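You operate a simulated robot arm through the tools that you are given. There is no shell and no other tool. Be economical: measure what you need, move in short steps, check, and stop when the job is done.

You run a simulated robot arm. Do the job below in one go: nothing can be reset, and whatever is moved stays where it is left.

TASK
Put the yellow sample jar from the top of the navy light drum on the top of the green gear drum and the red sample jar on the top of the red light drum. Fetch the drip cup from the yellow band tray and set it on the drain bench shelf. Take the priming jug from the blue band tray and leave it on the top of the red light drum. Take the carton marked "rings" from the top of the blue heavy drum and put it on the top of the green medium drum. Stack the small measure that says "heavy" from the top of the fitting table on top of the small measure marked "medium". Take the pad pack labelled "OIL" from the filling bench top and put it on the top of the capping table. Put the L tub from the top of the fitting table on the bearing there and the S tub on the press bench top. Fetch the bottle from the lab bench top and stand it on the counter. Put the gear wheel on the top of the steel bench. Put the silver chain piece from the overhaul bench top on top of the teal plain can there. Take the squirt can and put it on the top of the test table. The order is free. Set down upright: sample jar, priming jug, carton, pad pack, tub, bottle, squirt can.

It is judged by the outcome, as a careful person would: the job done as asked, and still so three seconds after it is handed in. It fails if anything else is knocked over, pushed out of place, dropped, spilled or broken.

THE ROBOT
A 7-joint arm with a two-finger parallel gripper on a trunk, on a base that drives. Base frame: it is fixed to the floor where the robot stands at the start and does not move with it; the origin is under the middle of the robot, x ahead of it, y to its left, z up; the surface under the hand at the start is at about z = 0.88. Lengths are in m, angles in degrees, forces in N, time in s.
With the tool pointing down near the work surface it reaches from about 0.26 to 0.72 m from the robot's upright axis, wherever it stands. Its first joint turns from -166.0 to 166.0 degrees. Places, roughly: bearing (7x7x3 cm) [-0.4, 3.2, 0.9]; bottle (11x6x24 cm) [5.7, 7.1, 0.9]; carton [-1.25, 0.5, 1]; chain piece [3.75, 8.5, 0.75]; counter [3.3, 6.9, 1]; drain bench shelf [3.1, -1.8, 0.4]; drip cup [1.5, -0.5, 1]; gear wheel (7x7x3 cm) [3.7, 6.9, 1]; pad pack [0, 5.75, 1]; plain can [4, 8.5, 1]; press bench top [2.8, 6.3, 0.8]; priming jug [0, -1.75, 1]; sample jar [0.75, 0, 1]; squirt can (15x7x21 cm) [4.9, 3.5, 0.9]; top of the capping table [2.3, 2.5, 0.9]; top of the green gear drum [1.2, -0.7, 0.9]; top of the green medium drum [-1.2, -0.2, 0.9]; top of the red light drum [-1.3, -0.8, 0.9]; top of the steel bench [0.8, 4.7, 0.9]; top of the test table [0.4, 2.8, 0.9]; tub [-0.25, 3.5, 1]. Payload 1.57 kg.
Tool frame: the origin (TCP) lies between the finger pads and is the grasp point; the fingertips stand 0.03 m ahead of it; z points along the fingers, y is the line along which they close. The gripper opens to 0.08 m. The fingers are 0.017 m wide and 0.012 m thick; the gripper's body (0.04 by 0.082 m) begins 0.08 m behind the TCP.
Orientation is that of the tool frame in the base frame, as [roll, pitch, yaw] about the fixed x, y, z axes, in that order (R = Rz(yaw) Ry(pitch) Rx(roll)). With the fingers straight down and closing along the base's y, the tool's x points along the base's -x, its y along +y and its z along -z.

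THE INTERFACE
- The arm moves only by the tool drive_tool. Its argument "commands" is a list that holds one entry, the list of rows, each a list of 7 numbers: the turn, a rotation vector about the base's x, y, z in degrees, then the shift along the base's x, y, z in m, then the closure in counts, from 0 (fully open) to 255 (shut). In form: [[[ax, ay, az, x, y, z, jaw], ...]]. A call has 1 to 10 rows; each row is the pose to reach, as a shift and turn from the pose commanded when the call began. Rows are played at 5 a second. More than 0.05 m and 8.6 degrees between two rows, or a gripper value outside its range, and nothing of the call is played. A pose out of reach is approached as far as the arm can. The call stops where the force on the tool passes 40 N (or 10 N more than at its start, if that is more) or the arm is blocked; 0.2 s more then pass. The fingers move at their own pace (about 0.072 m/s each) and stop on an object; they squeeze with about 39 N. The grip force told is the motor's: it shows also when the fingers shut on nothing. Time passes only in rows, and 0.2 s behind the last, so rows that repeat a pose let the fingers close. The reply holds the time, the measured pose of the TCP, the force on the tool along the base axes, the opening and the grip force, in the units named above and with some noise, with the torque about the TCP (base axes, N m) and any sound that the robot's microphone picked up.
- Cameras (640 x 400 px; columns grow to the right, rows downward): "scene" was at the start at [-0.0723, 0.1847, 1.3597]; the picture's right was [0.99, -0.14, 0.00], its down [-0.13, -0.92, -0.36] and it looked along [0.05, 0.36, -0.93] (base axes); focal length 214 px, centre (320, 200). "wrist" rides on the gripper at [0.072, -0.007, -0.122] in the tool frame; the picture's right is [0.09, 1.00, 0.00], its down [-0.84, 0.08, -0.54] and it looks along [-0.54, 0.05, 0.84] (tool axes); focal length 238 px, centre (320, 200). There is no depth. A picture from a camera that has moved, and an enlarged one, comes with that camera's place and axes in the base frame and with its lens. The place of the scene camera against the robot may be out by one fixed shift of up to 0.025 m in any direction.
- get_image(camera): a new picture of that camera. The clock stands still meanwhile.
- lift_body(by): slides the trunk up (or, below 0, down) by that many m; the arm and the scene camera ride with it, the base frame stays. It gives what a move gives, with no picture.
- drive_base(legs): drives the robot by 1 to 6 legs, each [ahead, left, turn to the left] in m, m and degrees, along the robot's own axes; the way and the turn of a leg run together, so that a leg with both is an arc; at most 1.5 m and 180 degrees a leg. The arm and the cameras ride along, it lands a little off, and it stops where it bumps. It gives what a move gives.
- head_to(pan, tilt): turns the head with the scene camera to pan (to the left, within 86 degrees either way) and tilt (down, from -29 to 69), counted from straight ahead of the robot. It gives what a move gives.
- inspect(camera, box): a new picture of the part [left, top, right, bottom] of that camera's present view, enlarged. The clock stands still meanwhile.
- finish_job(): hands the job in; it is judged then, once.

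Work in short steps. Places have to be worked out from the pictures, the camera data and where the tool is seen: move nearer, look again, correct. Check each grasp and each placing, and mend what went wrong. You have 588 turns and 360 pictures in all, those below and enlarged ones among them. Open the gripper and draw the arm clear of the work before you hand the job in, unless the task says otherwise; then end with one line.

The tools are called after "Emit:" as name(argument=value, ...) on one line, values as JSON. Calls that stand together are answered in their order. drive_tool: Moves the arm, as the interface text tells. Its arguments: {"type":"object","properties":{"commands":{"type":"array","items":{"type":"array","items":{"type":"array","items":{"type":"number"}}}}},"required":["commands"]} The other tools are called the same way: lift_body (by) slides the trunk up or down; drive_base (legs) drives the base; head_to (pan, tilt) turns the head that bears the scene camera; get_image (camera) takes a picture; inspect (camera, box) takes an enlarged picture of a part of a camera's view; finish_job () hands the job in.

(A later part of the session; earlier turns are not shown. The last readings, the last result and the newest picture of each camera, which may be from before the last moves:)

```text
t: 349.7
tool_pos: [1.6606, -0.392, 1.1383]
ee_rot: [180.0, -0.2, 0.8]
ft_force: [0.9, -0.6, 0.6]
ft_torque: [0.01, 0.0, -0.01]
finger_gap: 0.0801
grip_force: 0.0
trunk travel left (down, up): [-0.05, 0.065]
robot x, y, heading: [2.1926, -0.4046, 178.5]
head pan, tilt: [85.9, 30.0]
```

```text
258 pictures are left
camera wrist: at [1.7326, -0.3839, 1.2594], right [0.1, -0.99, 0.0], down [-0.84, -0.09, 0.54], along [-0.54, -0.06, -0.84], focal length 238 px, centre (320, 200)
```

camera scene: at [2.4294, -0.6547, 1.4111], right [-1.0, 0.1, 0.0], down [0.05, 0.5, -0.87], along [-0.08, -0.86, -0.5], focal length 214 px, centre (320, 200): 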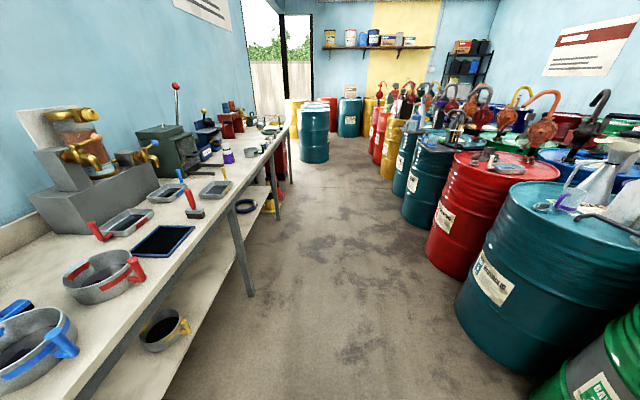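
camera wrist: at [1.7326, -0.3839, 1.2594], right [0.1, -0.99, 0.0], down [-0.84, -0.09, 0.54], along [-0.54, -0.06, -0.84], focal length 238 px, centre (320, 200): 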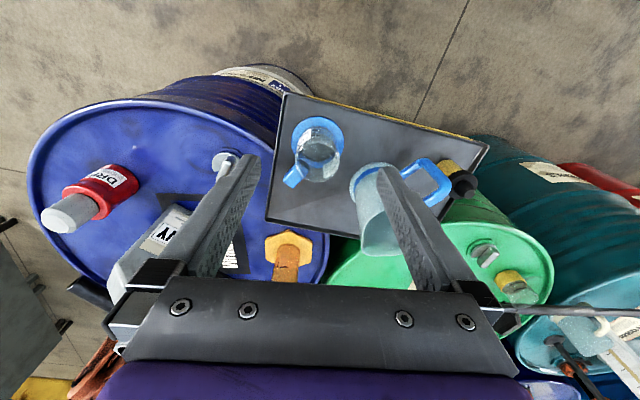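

The cup stands with tab turned away. I back off 0.17 m to have room for a 55° tilted grasp.

Emit:
drive_base(legs=[[-0.17, 0, 0]])

Emit:
drive_tool(commands=[[[0, 7.9, 0, -0.017, 0, -0.018, 0], [0, 15.8, 0, -0.034, 0, -0.036, 0], [0, 23.6, 0, -0.05, 0, -0.054, 0], [0, 31.4, 0, -0.067, 0, -0.072, 0], [0, 39.3, 0, -0.085, 0, -0.09, 0], [0, 47.1, 0, -0.102, 0, -0.108, 0], [0, 55, 0, -0.12, 0, -0.122, 0]]])

Emit:
get_image(camera="wrist")

```text
t: 351.2
tool_pos: [1.8302, -0.397, 1.1374]
ee_rot: [179.9, -0.1, 0.8]
ft_force: [0.0, 0.6, 0.2]
ft_torque: [-0.01, -0.05, -0.02]
finger_gap: 0.08
grip_force: 0.3
trunk travel left (down, up): [-0.05, 0.065]
robot x, y, heading: [2.363, -0.4103, 178.7]
head pan, tilt: [85.9, 30.0]
```

```text
t: 352.8
tool_pos: [1.7099, -0.3956, 1.0161]
ee_rot: [-178.9, 55.0, 1.3]
ft_force: [0.3, 0.0, 0.0]
ft_torque: [-0.03, 0.02, -0.04]
finger_gap: 0.0798
grip_force: 0.1
trunk travel left (down, up): [-0.05, 0.065]
robot x, y, heading: [2.3621, -0.4147, 178.6]
head pan, tilt: [85.9, 30.0]
```

```text
257 pictures are left
camera wrist: at [1.8509, -0.3882, 1.0261], right [0.06, -0.99, -0.09], down [-0.04, -0.09, 1.0], along [-1.0, -0.06, -0.04], focal length 238 px, centre (320, 200)
```

wrist: 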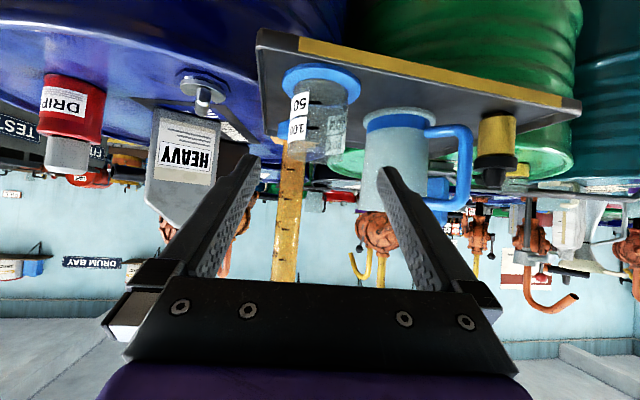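

Emit:
drive_tool(commands=[[[0, 0, 0, -0.033, 0, -0.023, 0], [0, 0, 0, -0.066, 0, -0.046, 0], [0, 0, 0, -0.097, 0.001, -0.068, 0], [0, 0, 0, -0.097, 0.001, -0.068, 0]]])

Emit:
get_image(camera="wrist")

```text
t: 353.8
tool_pos: [1.6128, -0.3962, 0.9477]
ee_rot: [-178.8, 55.0, 1.5]
ft_force: [1.0, -0.9, -0.3]
ft_torque: [0.0, 0.0, -0.04]
finger_gap: 0.0801
grip_force: 0.0
trunk travel left (down, up): [-0.05, 0.065]
robot x, y, heading: [2.3607, -0.4155, 178.3]
head pan, tilt: [85.9, 30.0]
```

```text
256 pictures are left
camera wrist: at [1.7533, -0.3887, 0.9565], right [0.06, -0.99, -0.09], down [-0.04, -0.09, 1.0], along [-1.0, -0.06, -0.04], focal length 238 px, centre (320, 200)
```

wrist: 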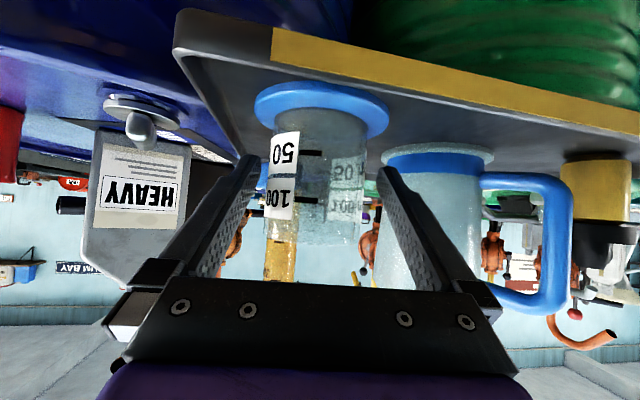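

Emit:
drive_tool(commands=[[[0, 0, 0, 0, 0, 0, 130], [0, 0, 0, 0, 0, 0, 255], [0, 0, 0, 0, 0, 0, 255], [0, 0, 0, 0, 0, 0, 255]]])

Emit:
drive_tool(commands=[[[0, 0, 0, 0, 0, 0.03, 255], [0, 0, 0, 0.0, 0, 0.06, 255], [0, 0, 0, 0.04, 0, 0.08, 255], [0, 0, 0, 0.08, 0, 0.09, 255]]])

Emit:
get_image(camera="wrist")

```text
t: 354.8
tool_pos: [1.6131, -0.3962, 0.9466]
ee_rot: [-178.9, 55.0, 1.5]
ft_force: [-0.4, 1.5, 0.5]
ft_torque: [-0.07, 0.03, -0.04]
finger_gap: 0.056
grip_force: 38.9
trunk travel left (down, up): [-0.05, 0.065]
robot x, y, heading: [2.3591, -0.4123, 178.5]
head pan, tilt: [85.9, 30.0]
```

```text
t: 355.8
tool_pos: [1.6919, -0.3959, 1.036]
ee_rot: [-178.9, 54.9, 1.4]
ft_force: [0.6, 0.0, -0.8]
ft_torque: [0.0, 0.02, 0.0]
finger_gap: 0.0558
grip_force: 38.8
trunk travel left (down, up): [-0.05, 0.065]
robot x, y, heading: [2.3576, -0.4119, 178.5]
head pan, tilt: [85.9, 30.0]
```

```text
255 pictures are left
camera wrist: at [1.8334, -0.3875, 1.0469], right [0.06, -0.99, -0.09], down [-0.04, -0.09, 1.0], along [-1.0, -0.06, -0.04], focal length 238 px, centre (320, 200)
```

wrist: 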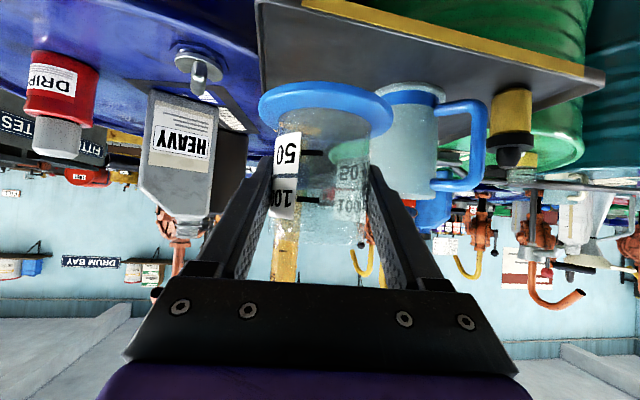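

Held tilted. I go north to open floor, turn to face east, and come back down the aisle along the drain bench.

Emit:
drive_base(legs=[[0, -0.75, 0], [0.26, 0, 0], [0, 0, -178.5], [0, -1.2, 0]])

Emit:
head_to(pan=-25, tilt=35)

Emit:
get_image(camera="scene")

Emit:
get_image(camera="wrist")

```text
t: 383.7
tool_pos: [2.8536, -0.8136, 1.0368]
ee_rot: [-178.9, 54.9, -173.8]
ft_force: [0.1, 0.3, 0.1]
ft_torque: [0.0, 0.02, 0.01]
finger_gap: 0.054
grip_force: 39.0
trunk travel left (down, up): [-0.05, 0.065]
robot x, y, heading: [2.1895, -0.8531, 3.4]
head pan, tilt: [85.9, 30.0]
```

```text
t: 385.6
tool_pos: [2.8533, -0.8131, 1.0362]
ee_rot: [-178.9, 54.9, -173.7]
ft_force: [0.7, 0.1, -1.5]
ft_torque: [-0.02, 0.03, -0.05]
finger_gap: 0.0543
grip_force: 38.8
trunk travel left (down, up): [-0.05, 0.065]
robot x, y, heading: [2.1822, -0.8545, 3.2]
head pan, tilt: [-25.0, 35.0]
```

```text
254 pictures are left
camera scene: at [2.1793, -0.7619, 1.4034], right [-0.37, -0.93, 0.0], down [-0.53, 0.21, -0.82], along [0.76, -0.3, -0.57], focal length 214 px, centre (320, 200)
```

scene: 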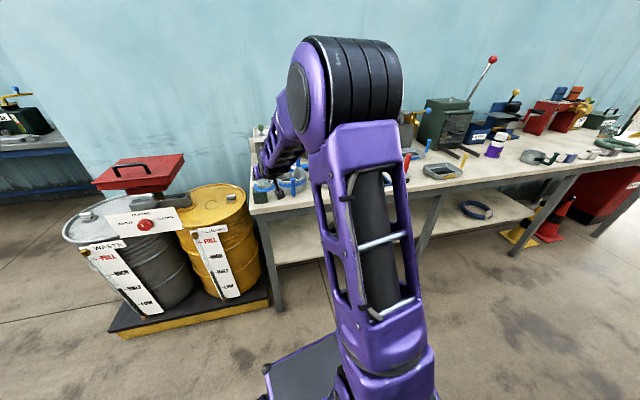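

```text
253 pictures are left
camera wrist: at [2.7134, -0.8332, 1.0468], right [-0.15, 0.99, -0.09], down [0.03, 0.09, 1.0], along [0.99, 0.14, -0.04], focal length 238 px, centre (320, 200)
```

wrist: 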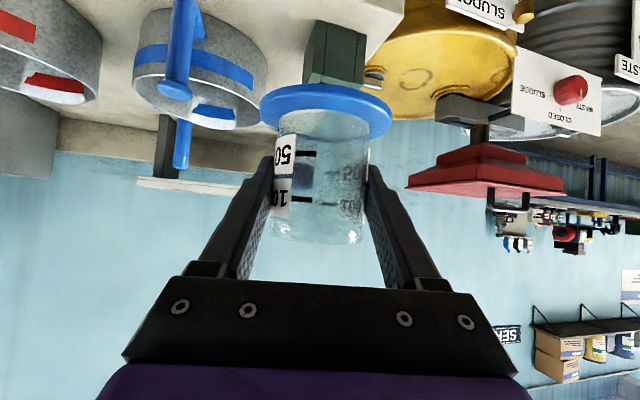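

Emit:
drive_base(legs=[[-0.22, 0, -3.3], [0, -0.75, 0]])

Emit:
head_to(pan=20, tilt=40)

Emit:
get_image(camera="scene")

Emit:
get_image(camera="wrist")

```text
t: 394.5
tool_pos: [2.6372, -1.6132, 1.0368]
ee_rot: [-178.8, 54.9, -177.0]
ft_force: [-0.5, 0.3, -1.2]
ft_torque: [0.02, 0.05, 0.02]
finger_gap: 0.0537
grip_force: 39.2
trunk travel left (down, up): [-0.05, 0.065]
robot x, y, heading: [1.9651, -1.6147, -0.0]
head pan, tilt: [-25.0, 35.0]
```

```text
t: 395.6
tool_pos: [2.6363, -1.6134, 1.036]
ee_rot: [-178.9, 55.0, -177.0]
ft_force: [0.8, 0.4, -1.2]
ft_torque: [-0.01, 0.0, 0.0]
finger_gap: 0.0533
grip_force: 39.6
trunk travel left (down, up): [-0.05, 0.065]
robot x, y, heading: [1.9693, -1.613, -0.1]
head pan, tilt: [20.0, 40.0]
```

```text
252 pictures are left
camera scene: at [1.9672, -1.4559, 1.3958], right [0.34, -0.94, 0.0], down [-0.6, -0.22, -0.77], along [0.72, 0.26, -0.64], focal length 214 px, centre (320, 200)
```

scene: 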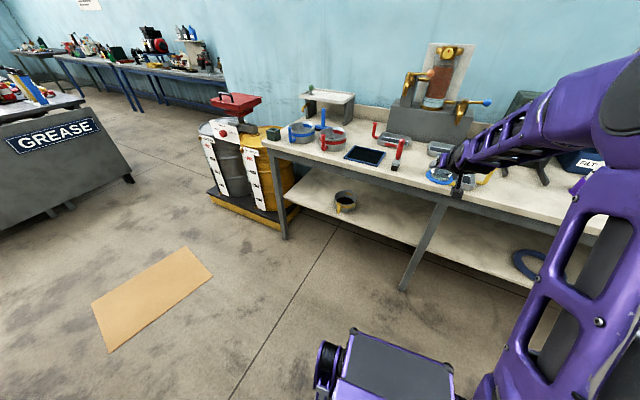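

```text
251 pictures are left
camera wrist: at [2.4956, -1.6248, 1.0468], right [-0.09, 0.99, -0.09], down [0.03, 0.09, 1.0], along [1.0, 0.09, -0.04], focal length 238 px, centre (320, 200)
```

wrist: 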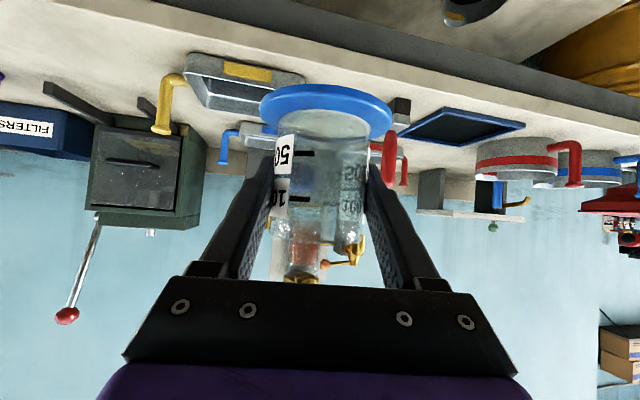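

The bench is rotated slightly; shelf at z≈0.4 behind the top's edge (x≈2.73). I back up a bit and lower the trunk, then lower the arm in front of the bench.

Emit:
drive_base(legs=[[-0.15, 0.08, 0]])

Emit:
lift_body(by=-0.05)

Emit:
drive_tool(commands=[[[0, 0, 0, 0.005, 0, -0.045, 255], [0, 0, 0, 0.01, 0, -0.09, 255], [0, 0, 0, 0.015, 0, -0.135, 255], [0, 0, 0, 0.02, 0, -0.18, 255], [0, 0, 0, 0.025, 0, -0.225, 255], [0, 0, 0, 0.03, 0, -0.27, 255]]])

Emit:
get_image(camera="scene")

Emit:
get_image(camera="wrist")

```text
t: 397.1
tool_pos: [2.4834, -1.5348, 1.0368]
ee_rot: [-178.9, 55.0, -177.2]
ft_force: [0.5, 0.4, -0.3]
ft_torque: [0.04, -0.01, -0.01]
finger_gap: 0.0534
grip_force: 39.0
trunk travel left (down, up): [-0.05, 0.065]
robot x, y, heading: [1.8168, -1.5374, -0.1]
head pan, tilt: [20.0, 40.0]
```

```text
t: 398.0
tool_pos: [2.4842, -1.5357, 0.986]
ee_rot: [-178.9, 54.9, -177.2]
ft_force: [-0.2, 0.2, -1.2]
ft_torque: [0.0, 0.01, -0.01]
finger_gap: 0.0534
grip_force: 39.3
trunk travel left (down, up): [0.0, 0.115]
robot x, y, heading: [1.8164, -1.5346, -0.3]
head pan, tilt: [20.0, 40.0]
```

```text
t: 399.4
tool_pos: [2.5123, -1.5367, 0.7161]
ee_rot: [-178.9, 55.0, -177.2]
ft_force: [0.1, 0.3, -0.8]
ft_torque: [0.0, 0.03, -0.02]
finger_gap: 0.0532
grip_force: 39.2
trunk travel left (down, up): [0.0, 0.115]
robot x, y, heading: [1.8159, -1.5366, 0.0]
head pan, tilt: [20.0, 40.0]
```

```text
250 pictures are left
camera scene: at [1.8148, -1.3764, 1.3459], right [0.34, -0.94, 0.0], down [-0.6, -0.22, -0.77], along [0.72, 0.26, -0.64], focal length 214 px, centre (320, 200)
```

scene: 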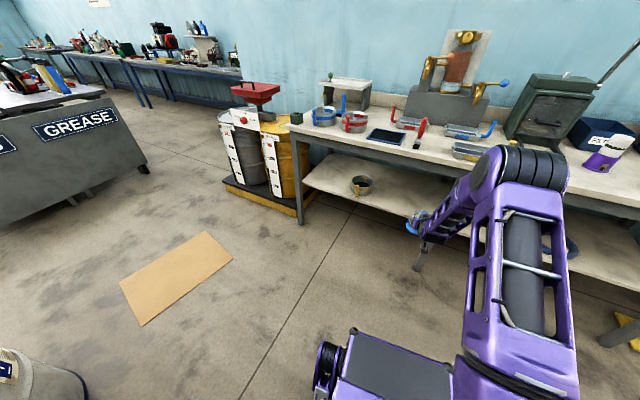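

```text
249 pictures are left
camera wrist: at [2.3724, -1.5478, 0.7266], right [-0.09, 0.99, -0.09], down [0.03, 0.09, 1.0], along [1.0, 0.08, -0.04], focal length 238 px, centre (320, 200)
```

wrist: 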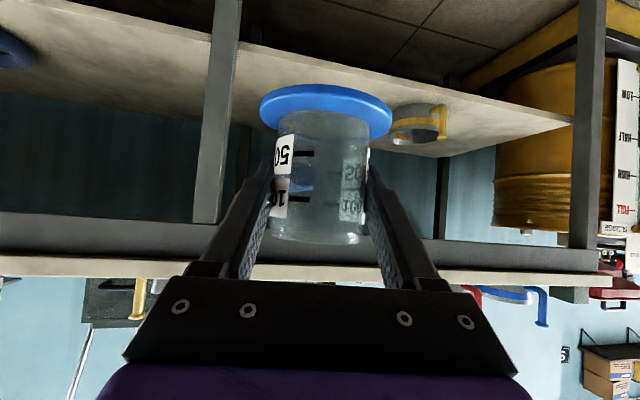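

Clear view of the shelf (edge x≈2.89). Continue lowering to z≈0.50.

Emit:
drive_tool(commands=[[[0, 0, 0, 0.0, 0.01, -0.045, 255], [0, 0, 0, 0.0, 0.02, -0.09, 255], [0, 0, 0, 0.0, 0.03, -0.13, 255], [0, 0, 0, 0.0, 0.04, -0.17, 255], [0, 0, 0, 0.0, 0.05, -0.21, 255]]])

Emit:
get_image(camera="wrist")

Emit:
get_image(camera="scene")

```text
t: 400.6
tool_pos: [2.5135, -1.4841, 0.5046]
ee_rot: [-178.9, 54.9, -177.3]
ft_force: [-0.4, -0.2, -1.3]
ft_torque: [-0.02, 0.06, 0.01]
finger_gap: 0.0531
grip_force: 39.0
trunk travel left (down, up): [0.0, 0.115]
robot x, y, heading: [1.8153, -1.5346, -0.1]
head pan, tilt: [20.0, 40.0]
```

```text
248 pictures are left
camera wrist: at [2.3734, -1.4967, 0.5162], right [-0.09, 0.99, -0.09], down [0.03, 0.09, 1.0], along [1.0, 0.08, -0.04], focal length 238 px, centre (320, 200)
```

wrist: 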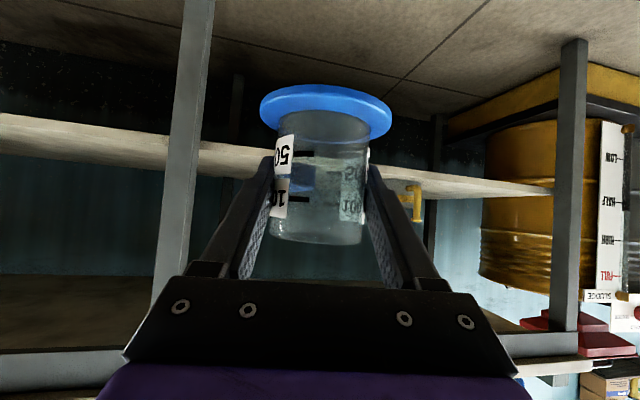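

```text
247 pictures are left
camera scene: at [1.815, -1.3764, 1.3459], right [0.34, -0.94, 0.0], down [-0.6, -0.22, -0.77], along [0.72, 0.26, -0.64], focal length 214 px, centre (320, 200)
```

scene: 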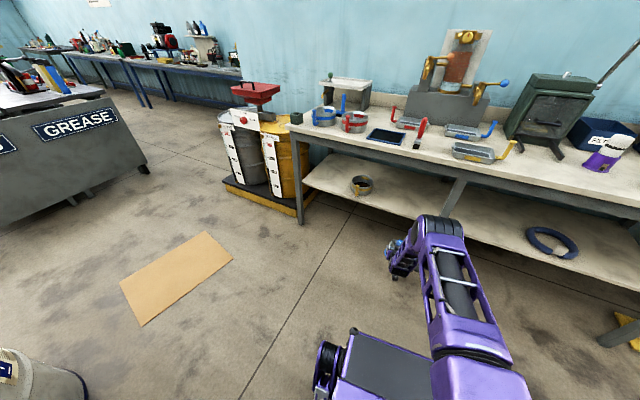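

The forearm sits high close behind the hand, so I test extending the reach to flatten it.

Emit:
drive_tool(commands=[[[0, 0, 0, 0.04, 0, 0, 255], [0, 0, 0, 0.08, 0, 0, 255], [0, 0, 0, 0.12, 0, 0, 255], [0, 0, 0, 0.16, 0, 0, 255]]])

Emit:
get_image(camera="scene")

```text
t: 401.6
tool_pos: [2.6439, -1.4877, 0.5117]
ee_rot: [-179.0, 54.6, -177.2]
ft_force: [0.0, -0.9, -1.6]
ft_torque: [-0.03, -0.04, 0.03]
finger_gap: 0.0532
grip_force: 38.9
out of reach, approached as far as the arm can: row 4
trunk travel left (down, up): [0.0, 0.115]
robot x, y, heading: [1.8179, -1.5366, 0.1]
head pan, tilt: [20.0, 40.0]
```

```text
246 pictures are left
camera scene: at [1.8158, -1.3764, 1.3458], right [0.34, -0.94, 0.0], down [-0.6, -0.22, -0.77], along [0.72, 0.26, -0.64], focal length 214 px, centre (320, 200)
```

scene: 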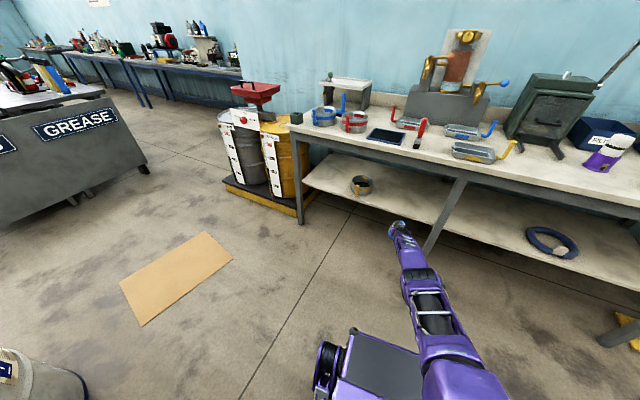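

At full extension the arm clears under the bench top. I drive ahead to bring the cup over the shelf.

Emit:
drive_base(legs=[[0.2, 0, 0]])

Emit:
get_image(camera="wrist")

Emit:
get_image(camera="scene")

```text
t: 403.2
tool_pos: [2.844, -1.4867, 0.5168]
ee_rot: [-178.9, 55.0, -177.1]
ft_force: [0.2, 0.4, -0.2]
ft_torque: [0.0, 0.06, 0.0]
finger_gap: 0.0531
grip_force: 38.9
trunk travel left (down, up): [0.0, 0.115]
robot x, y, heading: [2.0148, -1.5352, -0.0]
head pan, tilt: [20.0, 40.0]
```

```text
245 pictures are left
camera wrist: at [2.7046, -1.4984, 0.5269], right [-0.09, 0.99, -0.09], down [0.03, 0.09, 1.0], along [1.0, 0.08, -0.04], focal length 238 px, centre (320, 200)
```

wrist: 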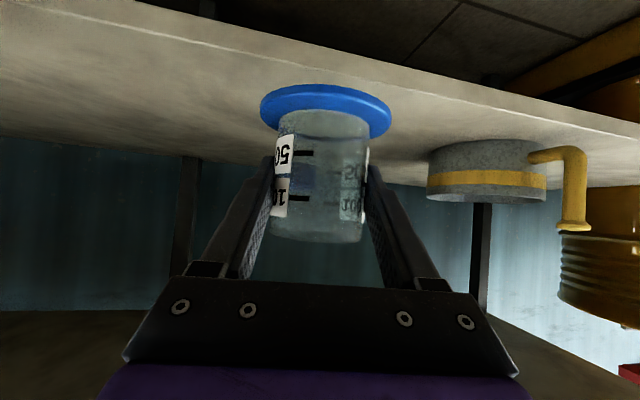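

```text
244 pictures are left
camera scene: at [2.0149, -1.3767, 1.3458], right [0.34, -0.94, 0.0], down [-0.6, -0.22, -0.77], along [0.72, 0.26, -0.64], focal length 214 px, centre (320, 200)
```

scene: 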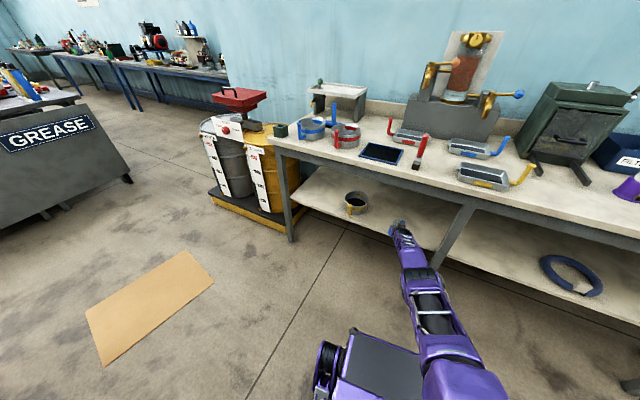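

Emit:
drive_base(legs=[[0.16, 0, 0]])

Emit:
drive_tool(commands=[[[0, 0, 0, -0.004, 0, -0.015, 255], [0, 0, 0, -0.008, 0, -0.03, 255], [0, 0, 0, -0.012, 0, -0.04, 255], [0, 0, 0, -0.014, 0, -0.048, 255]]])

Emit:
get_image(camera="wrist")

Emit:
get_image(camera="scene")

```text
t: 404.6
tool_pos: [3.001, -1.4866, 0.5168]
ee_rot: [-179.0, 54.9, -177.0]
ft_force: [-0.3, 0.3, -0.3]
ft_torque: [0.02, 0.03, -0.04]
finger_gap: 0.0534
grip_force: 39.0
trunk travel left (down, up): [0.0, 0.115]
robot x, y, heading: [2.1689, -1.5347, -0.1]
head pan, tilt: [20.0, 40.0]
```

```text
t: 405.6
tool_pos: [2.9831, -1.4871, 0.4859]
ee_rot: [-178.9, 54.8, -177.1]
ft_force: [-0.2, -0.4, -1.6]
ft_torque: [-0.03, 0.0, 0.0]
finger_gap: 0.0535
grip_force: 38.9
out of reach, approached as far as the arm can: row 1, 2, 3, 4
trunk travel left (down, up): [0.0, 0.115]
robot x, y, heading: [2.171, -1.5365, 0.1]
head pan, tilt: [20.0, 40.0]
```

```text
243 pictures are left
camera wrist: at [2.8432, -1.4979, 0.4967], right [-0.09, 0.99, -0.09], down [0.04, 0.09, 1.0], along [1.0, 0.08, -0.04], focal length 238 px, centre (320, 200)
```

wrist: 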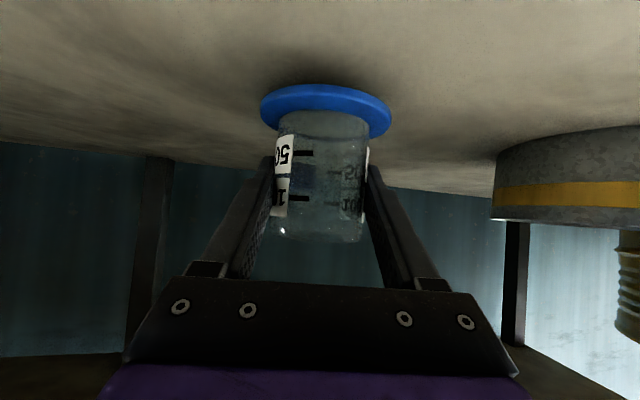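

```text
242 pictures are left
camera scene: at [2.1709, -1.3769, 1.3458], right [0.34, -0.94, 0.0], down [-0.6, -0.22, -0.77], along [0.72, 0.26, -0.64], focal length 214 px, centre (320, 200)
```

scene: 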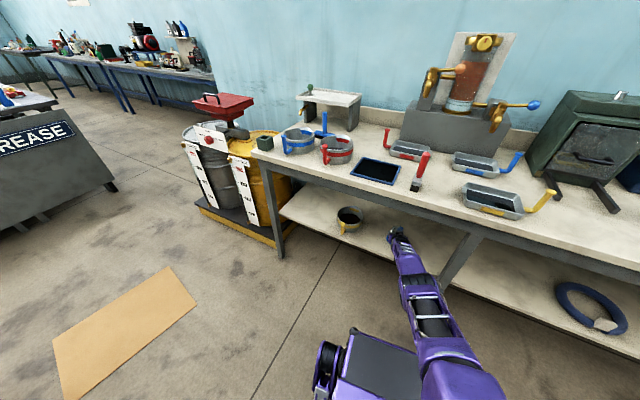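

Emit:
drive_tool(commands=[[[0, 0, 0, -0.008, 0, -0.01, 255], [0, 0, 0, -0.014, 0, -0.018, 255], [0, 0, 0, -0.018, 0, -0.026, 255]]])

```text
t: 406.4
tool_pos: [2.9701, -1.4861, 0.4676]
ee_rot: [-179.0, 55.7, -177.0]
ft_force: [-0.7, -3.0, 21.3]
ft_torque: [-0.04, 0.63, 0.04]
finger_gap: 0.0529
grip_force: 39.0
trunk travel left (down, up): [0.0, 0.115]
robot x, y, heading: [2.1709, -1.5352, 0.2]
head pan, tilt: [20.0, 40.0]
```

Contact with the shelf (21 N). Check view, relax, release.

Emit:
get_image(camera="wrist")

Emit:
drive_tool(commands=[[[0, 0, 0, 0, 0, 0.003, 255], [0, 0, 0, 0, 0, 0.003, 120], [0, 0, 0, 0, 0, 0.003, 0], [0, 0, 0, 0, 0, 0.003, 0]]])

Emit:
get_image(camera="wrist")

```text
241 pictures are left
camera wrist: at [2.8286, -1.4984, 0.4767], right [-0.09, 0.99, -0.09], down [0.02, 0.09, 1.0], along [1.0, 0.08, -0.03], focal length 238 px, centre (320, 200)
```

wrist: 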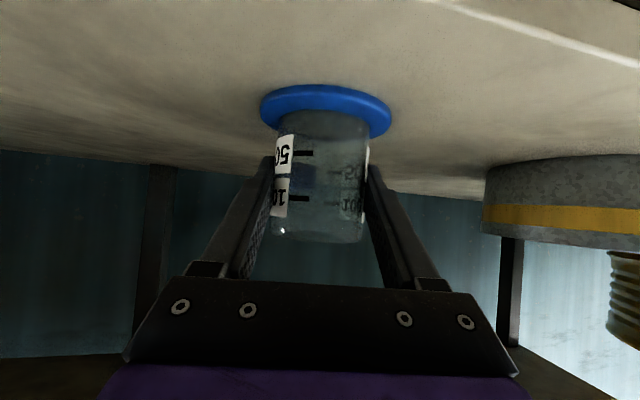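

```text
t: 407.4
tool_pos: [2.9642, -1.4867, 0.4618]
ee_rot: [-178.9, 54.7, -177.2]
ft_force: [-1.2, -0.1, -0.2]
ft_torque: [0.01, 0.01, 0.02]
finger_gap: 0.08
grip_force: 0.0
trunk travel left (down, up): [0.0, 0.115]
robot x, y, heading: [2.1731, -1.5374, -0.1]
head pan, tilt: [20.0, 40.0]
```

```text
240 pictures are left
camera wrist: at [2.8244, -1.4982, 0.4726], right [-0.09, 0.99, -0.09], down [0.04, 0.09, 1.0], along [1.0, 0.08, -0.04], focal length 238 px, centre (320, 200)
```

wrist: 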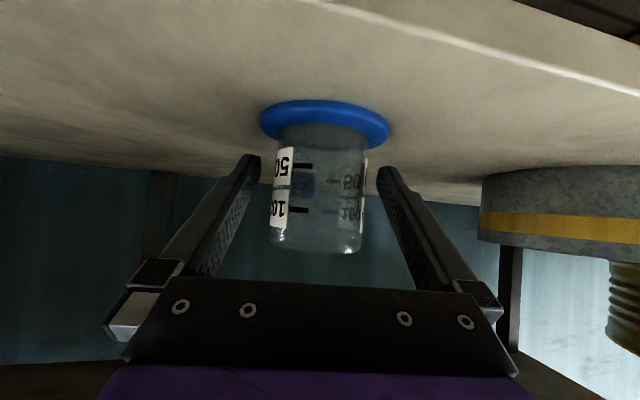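

The cup stands on the shelf. I back straight out, then raise arm and trunk.

Emit:
drive_base(legs=[[-0.4, 0, 0]])

Emit:
get_image(camera="wrist")

Emit:
drive_tool(commands=[[[0, 0, 0, -0.02, 0, 0.04, 0], [0, 0, 0, -0.04, 0, 0.08, 0], [0, 0, 0, -0.06, 0, 0.12, 0], [0, 0, 0, -0.07, 0, 0.165, 0], [0, 0, 0, -0.08, 0, 0.21, 0], [0, 0, 0, -0.09, 0, 0.255, 0], [0, 0, 0, -0.1, 0, 0.3, 0], [0, 0, 0, -0.11, 0, 0.345, 0], [0, 0, 0, -0.12, 0, 0.39, 0], [0, 0, 0, -0.12, 0, 0.44, 0]]])

Emit:
drive_tool(commands=[[[0, 8, 0, 0, 0, 0.03, 0], [0, 16, 0, 0, 0, 0.06, 0], [0, 24, 0, 0, 0, 0.09, 0], [0, 32, 0, 0, 0, 0.12, 0], [0, 40, 0, 0, 0, 0.14, 0], [0, 48, 0, 0, 0, 0.16, 0], [0, 54.7, 0, 0, 0, 0.18, 0]]])

Emit:
lift_body(by=0.05)

```text
t: 409.9
tool_pos: [2.5701, -1.484, 0.4625]
ee_rot: [-178.9, 55.0, -177.0]
ft_force: [-0.6, -0.8, -0.4]
ft_torque: [0.0, 0.0, 0.01]
finger_gap: 0.08
grip_force: 0.0
trunk travel left (down, up): [0.0, 0.115]
robot x, y, heading: [1.7729, -1.5346, 0.4]
head pan, tilt: [20.0, 40.0]
```

```text
239 pictures are left
camera wrist: at [2.4295, -1.4963, 0.4735], right [-0.09, 0.99, -0.09], down [0.03, 0.09, 1.0], along [1.0, 0.09, -0.04], focal length 238 px, centre (320, 200)
```

wrist: 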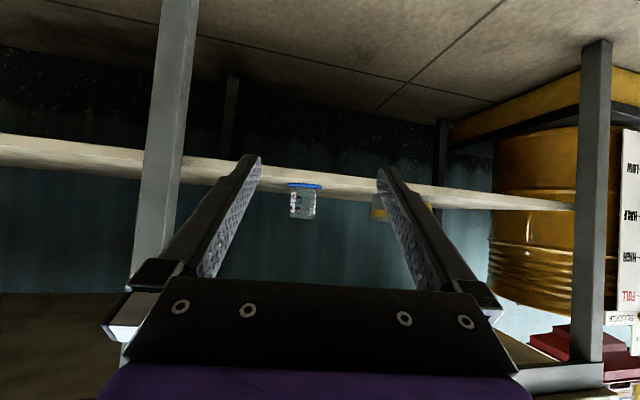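

```text
t: 412.1
tool_pos: [2.4508, -1.4826, 0.9039]
ee_rot: [-178.9, 54.8, -177.1]
ft_force: [-0.6, -0.2, 0.6]
ft_torque: [0.01, -0.04, -0.01]
finger_gap: 0.0799
grip_force: 0.0
trunk travel left (down, up): [0.0, 0.115]
robot x, y, heading: [1.7748, -1.5371, 0.2]
head pan, tilt: [20.0, 40.0]
```

```text
t: 413.7
tool_pos: [2.4347, -1.486, 1.0728]
ee_rot: [178.6, 0.2, -178.3]
ft_force: [0.1, -0.4, 0.4]
ft_torque: [-0.01, -0.02, 0.02]
finger_gap: 0.0798
grip_force: 0.1
out of reach, approached as far as the arm can: row 7
trunk travel left (down, up): [0.0, 0.115]
robot x, y, heading: [1.774, -1.5358, 0.3]
head pan, tilt: [20.0, 40.0]
```

```text
t: 414.6
tool_pos: [2.4349, -1.4858, 1.1242]
ee_rot: [178.5, 0.2, -178.3]
ft_force: [0.0, 0.1, 0.0]
ft_torque: [-0.01, 0.0, 0.0]
finger_gap: 0.0799
grip_force: 0.1
trunk travel left (down, up): [-0.05, 0.065]
robot x, y, heading: [1.7741, -1.5378, 0.0]
head pan, tilt: [20.0, 40.0]
```

The drip cup is on the shelf. I pull the arm in and drive north out of the aisle to look at the eastern area.

Emit:
drive_tool(commands=[[[0, 0, 0, -0.045, 0, 0.01, 0], [0, 0, 0, -0.09, 0, 0.02, 0], [0, 0, 0, -0.135, 0, 0.02, 0], [0, 0, 0, -0.17, 0, 0.02, 0]]])

Emit:
drive_base(legs=[[0.25, 0, 0], [0, 1.2, 0], [0, 0.95, 0]])

Emit:
head_to(pan=40, tilt=20)

Emit:
get_image(camera="scene")

```text
t: 415.6
tool_pos: [2.2647, -1.4826, 1.1432]
ee_rot: [178.6, 0.3, -178.2]
ft_force: [0.6, -0.2, 0.3]
ft_torque: [-0.02, -0.01, 0.01]
finger_gap: 0.0801
grip_force: 0.0
trunk travel left (down, up): [-0.05, 0.065]
robot x, y, heading: [1.7728, -1.5347, 0.2]
head pan, tilt: [20.0, 40.0]
```

```text
t: 438.1
tool_pos: [2.5351, 0.6766, 1.1431]
ee_rot: [178.6, 0.2, -179.8]
ft_force: [0.5, 0.5, 0.2]
ft_torque: [-0.01, 0.03, 0.02]
finger_gap: 0.0802
grip_force: 0.1
trunk travel left (down, up): [-0.05, 0.065]
robot x, y, heading: [2.0463, 0.6385, -1.4]
head pan, tilt: [20.0, 40.0]
```

```text
t: 438.9
tool_pos: [2.5365, 0.6766, 1.1437]
ee_rot: [178.5, 0.2, -179.7]
ft_force: [0.6, 0.1, 0.4]
ft_torque: [-0.03, 0.0, 0.04]
finger_gap: 0.0801
grip_force: 0.0
trunk travel left (down, up): [-0.05, 0.065]
robot x, y, heading: [2.0446, 0.6387, -1.6]
head pan, tilt: [40.0, 20.0]
```

```text
238 pictures are left
camera scene: at [2.0398, 0.8267, 1.4271], right [0.62, -0.78, 0.0], down [-0.27, -0.21, -0.94], along [0.73, 0.59, -0.34], focal length 214 px, centre (320, 200)
```

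scene: 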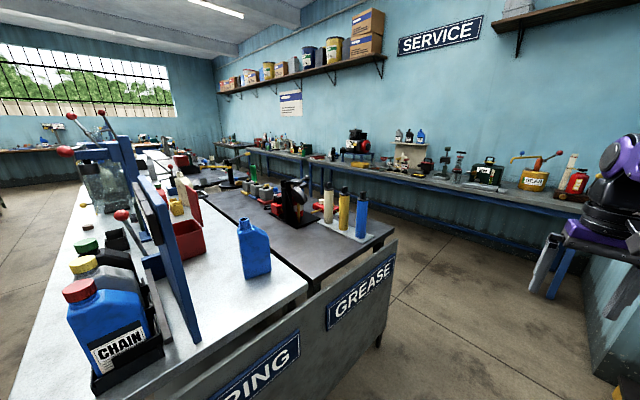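

I advance into the aisle between the grease table and the service bench.

Emit:
drive_base(legs=[[1.25, 0, 0]])

Emit:
head_to(pan=60, tilt=25)

Emit:
get_image(camera="scene")

```text
t: 445.3
tool_pos: [3.7956, 0.6527, 1.1442]
ee_rot: [178.6, 0.1, -179.4]
ft_force: [0.0, -0.4, -0.4]
ft_torque: [-0.01, 0.0, -0.02]
finger_gap: 0.0803
grip_force: 0.0
trunk travel left (down, up): [-0.05, 0.065]
robot x, y, heading: [3.3017, 0.6107, -0.8]
head pan, tilt: [40.0, 20.0]
```

```text
t: 446.1
tool_pos: [3.7951, 0.6533, 1.1441]
ee_rot: [178.5, 0.3, -179.4]
ft_force: [0.7, -0.2, -0.4]
ft_torque: [-0.01, -0.04, -0.03]
finger_gap: 0.08
grip_force: 0.0
trunk travel left (down, up): [-0.05, 0.065]
robot x, y, heading: [3.3044, 0.6112, -0.8]
head pan, tilt: [60.0, 25.0]
```

```text
237 pictures are left
camera scene: at [3.2742, 0.8203, 1.4191], right [0.86, -0.52, 0.0], down [-0.22, -0.36, -0.91], along [0.47, 0.78, -0.42], focal length 214 px, centre (320, 200)
```

scene: 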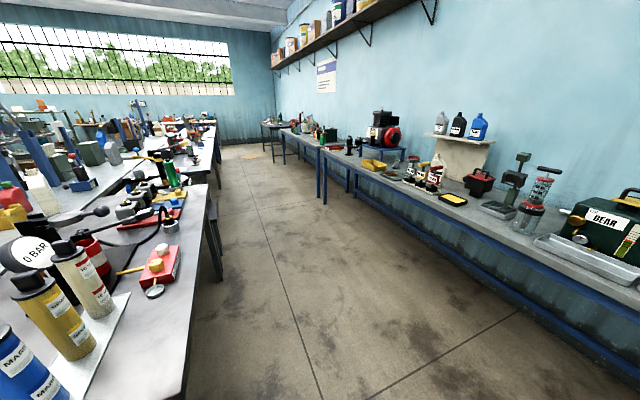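

Emit:
drive_base(legs=[[0.4, 0, 0], [0, 1.4, 0], [0, 1.2, 8]])

Emit:
head_to(pan=15, tilt=30)

Emit:
get_image(camera="scene")

```text
t: 469.0
tool_pos: [4.1735, 2.9143, 1.1451]
ee_rot: [178.6, 0.3, -173.8]
ft_force: [-0.3, 0.1, -0.7]
ft_torque: [-0.02, -0.05, -0.01]
finger_gap: 0.08
grip_force: 0.2
trunk travel left (down, up): [-0.05, 0.065]
robot x, y, heading: [3.6887, 2.8258, 4.4]
head pan, tilt: [60.0, 25.0]
stopped in leg 3: the robot was blocked; the commanded pose is now the measured one
```

```text
t: 470.2
tool_pos: [4.174, 2.9152, 1.1441]
ee_rot: [178.6, 0.3, -173.8]
ft_force: [-0.2, -0.8, 0.1]
ft_torque: [0.04, -0.01, -0.04]
finger_gap: 0.0798
grip_force: 0.0
trunk travel left (down, up): [-0.05, 0.065]
robot x, y, heading: [3.689, 2.825, 4.5]
head pan, tilt: [15.0, 30.0]
```

```text
236 pictures are left
camera scene: at [3.6832, 2.9757, 1.4112], right [0.34, -0.94, 0.0], down [-0.47, -0.17, -0.87], along [0.82, 0.29, -0.5], focal length 214 px, centre (320, 200)
```

scene: 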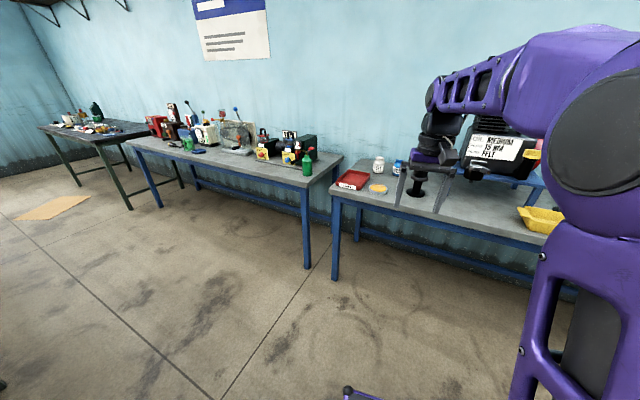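

Bumped lightly on the left rear; I move forward first. Zoom on the second bench for the squirt can.

Emit:
drive_base(legs=[[0.2, 0, 0]])

Emit:
inspect(camera="scene", box=[120, 70, 360, 220])

```text
t: 471.8
tool_pos: [4.3702, 2.9291, 1.1437]
ee_rot: [178.7, 0.3, -173.8]
ft_force: [-0.3, 0.5, -0.8]
ft_torque: [-0.01, -0.03, 0.01]
finger_gap: 0.08
grip_force: 0.0
trunk travel left (down, up): [-0.05, 0.065]
robot x, y, heading: [3.8879, 2.8385, 4.4]
head pan, tilt: [15.0, 30.0]
```

```text
2.67 times, centred on (240, 145) of scene
camera zoom: at [3.8799, 2.9914, 1.4111], right [0.34, -0.94, 0.0], down [-0.47, -0.17, -0.87], along [0.82, 0.29, -0.5], focal length 572 px, centre (533, 347)
```

zoom: 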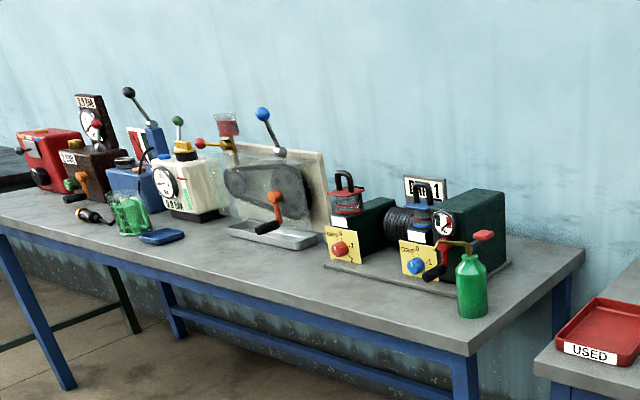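

The green can with red lever is the squirt can, around (4.865, 3.477). I move opposite to it.

Emit:
drive_base(legs=[[0.05, 0.64, -4]])

Emit:
head_to(pan=0, tilt=40)

Emit:
get_image(camera="wrist")

Emit:
get_image(camera="scene")

```text
t: 478.4
tool_pos: [4.3929, 3.5413, 1.1453]
ee_rot: [178.7, 0.3, -177.0]
ft_force: [1.0, -0.2, -0.3]
ft_torque: [0.0, 0.02, -0.01]
finger_gap: 0.0802
grip_force: 0.1
trunk travel left (down, up): [-0.05, 0.065]
robot x, y, heading: [3.9022, 3.4818, 1.4]
head pan, tilt: [15.0, 30.0]
```

```text
t: 479.1
tool_pos: [4.3934, 3.5412, 1.1448]
ee_rot: [178.6, 0.3, -177.1]
ft_force: [-0.1, -0.5, -0.3]
ft_torque: [0.0, 0.01, -0.02]
finger_gap: 0.0801
grip_force: 0.0
trunk travel left (down, up): [-0.05, 0.065]
robot x, y, heading: [3.9063, 3.4798, 1.3]
head pan, tilt: [0.0, 40.0]
```

```text
234 pictures are left
camera wrist: at [4.3211, 3.5285, 1.2645], right [-0.14, 0.99, 0.02], down [0.83, 0.11, 0.55], along [0.54, 0.1, -0.84], focal length 238 px, centre (320, 200)
```

wrist: 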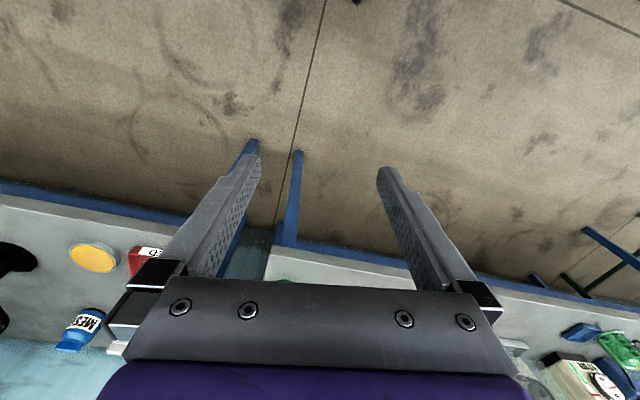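

```text
233 pictures are left
camera scene: at [3.9055, 3.6094, 1.3958], right [0.02, -1.0, 0.0], down [-0.64, -0.01, -0.77], along [0.77, 0.02, -0.64], focal length 214 px, centre (320, 200)
```

scene: 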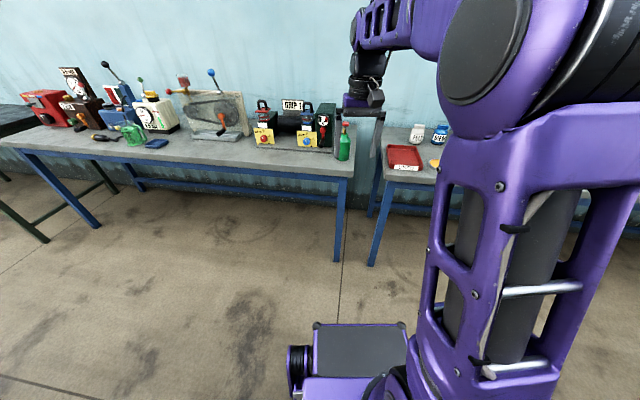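

Emit:
inspect(camera="scene", box=[290, 90, 400, 170])

Emit:
drive_tool(commands=[[[0, -8, 0, 0.02, 0, -0.01, 0], [0, -16, 0, 0.04, 0, -0.02, 0], [0, -24, 0, 0.06, 0, -0.03, 0], [0, -32, 0, 0.08, 0, -0.04, 0], [0, -40, 0, 0.1, 0, -0.05, 0], [0, -48, 0, 0.11, 0, -0.06, 0], [0, -56, 0, 0.12, -0.02, -0.07, 0], [0, -64, 0, 0.12, -0.03, -0.08, 0]]])

Emit:
get_image(camera="wrist")

```text
5.00 times, centred on (345, 130) of scene
camera zoom: at [3.9055, 3.6094, 1.3958], right [0.02, -1.0, 0.0], down [-0.64, -0.01, -0.77], along [0.77, 0.02, -0.64], focal length 1072 px, centre (195, 550)
```

zoom: 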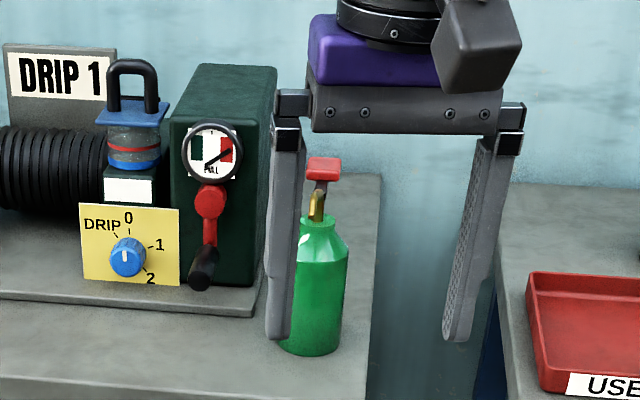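

```text
t: 480.9
tool_pos: [4.5134, 3.5122, 1.064]
ee_rot: [-175.5, 64.2, -173.5]
ft_force: [0.1, 0.1, 0.9]
ft_torque: [-0.03, -0.01, 0.03]
finger_gap: 0.0801
grip_force: 0.1
trunk travel left (down, up): [-0.05, 0.065]
robot x, y, heading: [3.9026, 3.4799, 1.5]
head pan, tilt: [0.0, 40.0]
```

```text
231 pictures are left
camera wrist: at [4.3715, 3.4989, 1.0516], right [-0.08, 0.99, -0.12], down [-0.13, 0.11, 0.99], along [0.99, 0.1, 0.12], focal length 238 px, centre (320, 200)
```

wrist: 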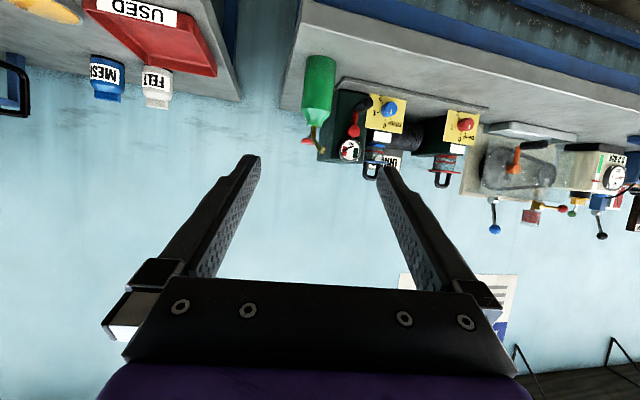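

Triangulated: can at about (4.90, 3.51), bench top about z=0.82. I drive 0.2 m closer and lower the tilted hand.

Emit:
drive_base(legs=[[0.2, 0, 0]])

Emit:
get_image(camera="wrist")

```text
t: 482.5
tool_pos: [4.7118, 3.5154, 1.0644]
ee_rot: [-175.5, 64.2, -173.5]
ft_force: [0.7, -0.2, 0.1]
ft_torque: [-0.02, -0.06, 0.01]
finger_gap: 0.0801
grip_force: 0.1
trunk travel left (down, up): [-0.05, 0.065]
robot x, y, heading: [4.1054, 3.4846, 1.1]
head pan, tilt: [0.0, 40.0]
```

```text
230 pictures are left
camera wrist: at [4.572, 3.5023, 1.052], right [-0.08, 0.99, -0.12], down [-0.13, 0.11, 0.99], along [0.99, 0.1, 0.12], focal length 238 px, centre (320, 200)
```

wrist: 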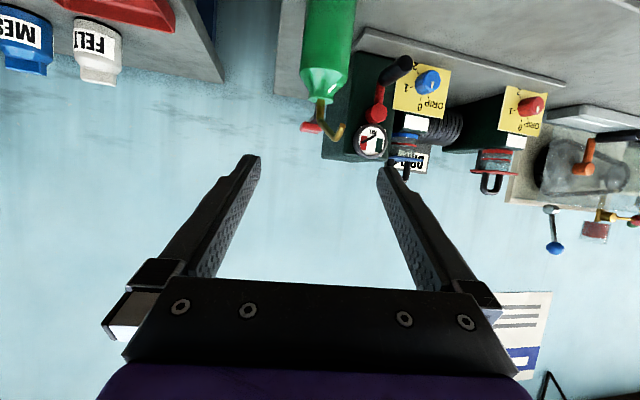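

Emit:
drive_tool(commands=[[[0, 0, 0, -0.01, 0, -0.04, 0], [0, 0, 0, -0.02, 0.002, -0.085, 0], [0, 0, 0, -0.025, 0.003, -0.13, 0], [0, 0, 0, -0.025, 0.004, -0.145, 0]]])

Emit:
get_image(camera="wrist")

Emit:
inspect(camera="scene", box=[290, 60, 440, 180])

```text
t: 483.5
tool_pos: [4.6883, 3.5185, 0.9193]
ee_rot: [-175.5, 64.2, -173.4]
ft_force: [0.9, 0.7, -0.2]
ft_torque: [0.02, 0.01, 0.0]
finger_gap: 0.0802
grip_force: 0.0
trunk travel left (down, up): [-0.05, 0.065]
robot x, y, heading: [4.1034, 3.4855, 1.2]
head pan, tilt: [0.0, 40.0]
```

```text
229 pictures are left
camera wrist: at [4.5473, 3.5055, 0.9077], right [-0.08, 0.99, -0.12], down [-0.13, 0.11, 0.99], along [0.99, 0.1, 0.12], focal length 238 px, centre (320, 200)
```

wrist: 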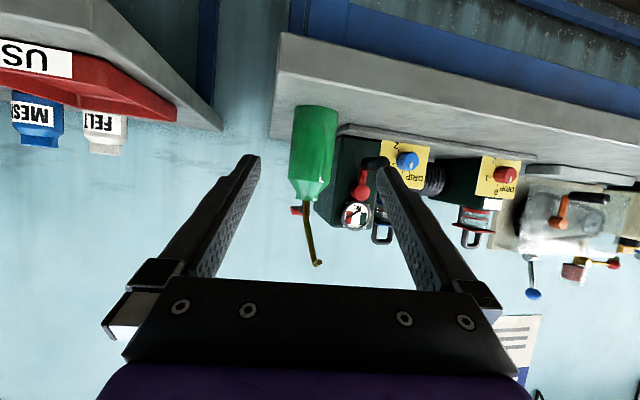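

```text
3.33 times, centred on (365, 120) of scene
camera zoom: at [4.1061, 3.6134, 1.3958], right [0.02, -1.0, 0.0], down [-0.64, -0.01, -0.77], along [0.77, 0.01, -0.64], focal length 715 px, centre (170, 467)
```

zoom: 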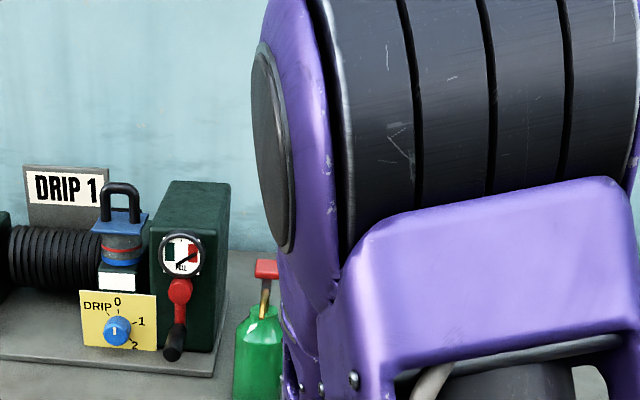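

Body centre ≈(4.885, 3.521), z 0.816–0.927; the spout leans toward me above the hand path. I approach in steps.

Emit:
drive_tool(commands=[[[0, 0, 0, 0.04, 0, -0.01, 0], [0, 0, 0, 0.08, 0, -0.02, 0], [0, 0, 0, 0.12, 0.001, -0.024, 0]]])

Emit:
get_image(camera="wrist")

```text
t: 484.3
tool_pos: [4.8063, 3.5204, 0.8964]
ee_rot: [-175.5, 64.1, -173.5]
ft_force: [-0.4, -0.6, 1.1]
ft_torque: [0.04, 0.02, 0.01]
finger_gap: 0.0802
grip_force: 0.1
trunk travel left (down, up): [-0.05, 0.065]
robot x, y, heading: [4.1037, 3.4835, 1.1]
head pan, tilt: [0.0, 40.0]
```

```text
227 pictures are left
camera wrist: at [4.6665, 3.5067, 0.884], right [-0.08, 0.99, -0.12], down [-0.13, 0.11, 0.99], along [0.99, 0.1, 0.12], focal length 238 px, centre (320, 200)
```

wrist: 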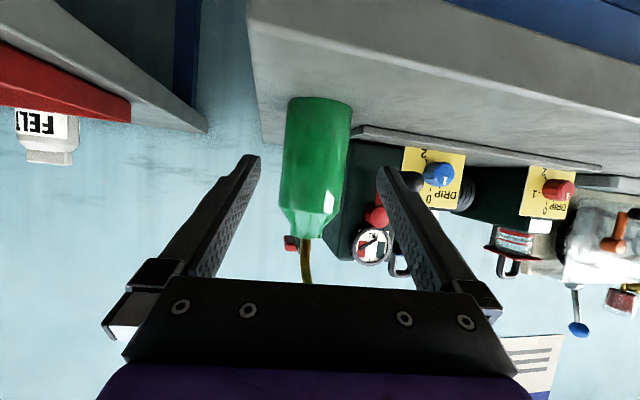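

Emit:
drive_tool(commands=[[[0, 0, 0, 0.03, 0.0, 0, 0], [0, 0, 0, 0.06, 0.001, 0, 0], [0, 0, 0, 0.08, 0.001, 0, 0], [0, 0, 0, 0.08, 0.001, 0, 0]]])

Emit:
get_image(camera="wrist")

```text
t: 485.3
tool_pos: [4.8857, 3.5205, 0.8947]
ee_rot: [-175.4, 64.1, -173.5]
ft_force: [-0.8, 0.2, -0.1]
ft_torque: [0.0, 0.01, 0.01]
finger_gap: 0.08
grip_force: 0.1
trunk travel left (down, up): [-0.05, 0.065]
robot x, y, heading: [4.1061, 3.4851, 1.3]
head pan, tilt: [0.0, 40.0]
```

```text
226 pictures are left
camera wrist: at [4.7466, 3.5076, 0.8828], right [-0.08, 0.99, -0.12], down [-0.13, 0.11, 0.99], along [0.99, 0.1, 0.12], focal length 238 px, centre (320, 200)
```

wrist: 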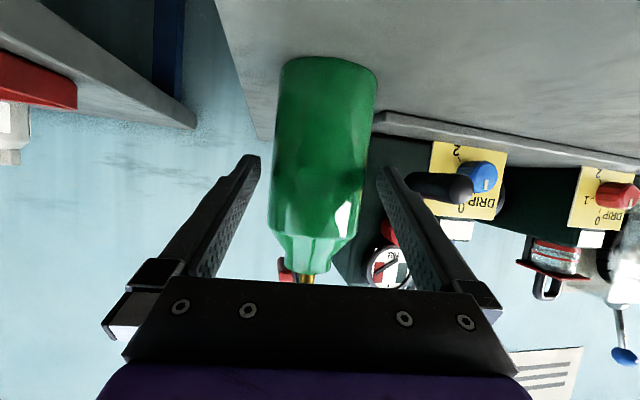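

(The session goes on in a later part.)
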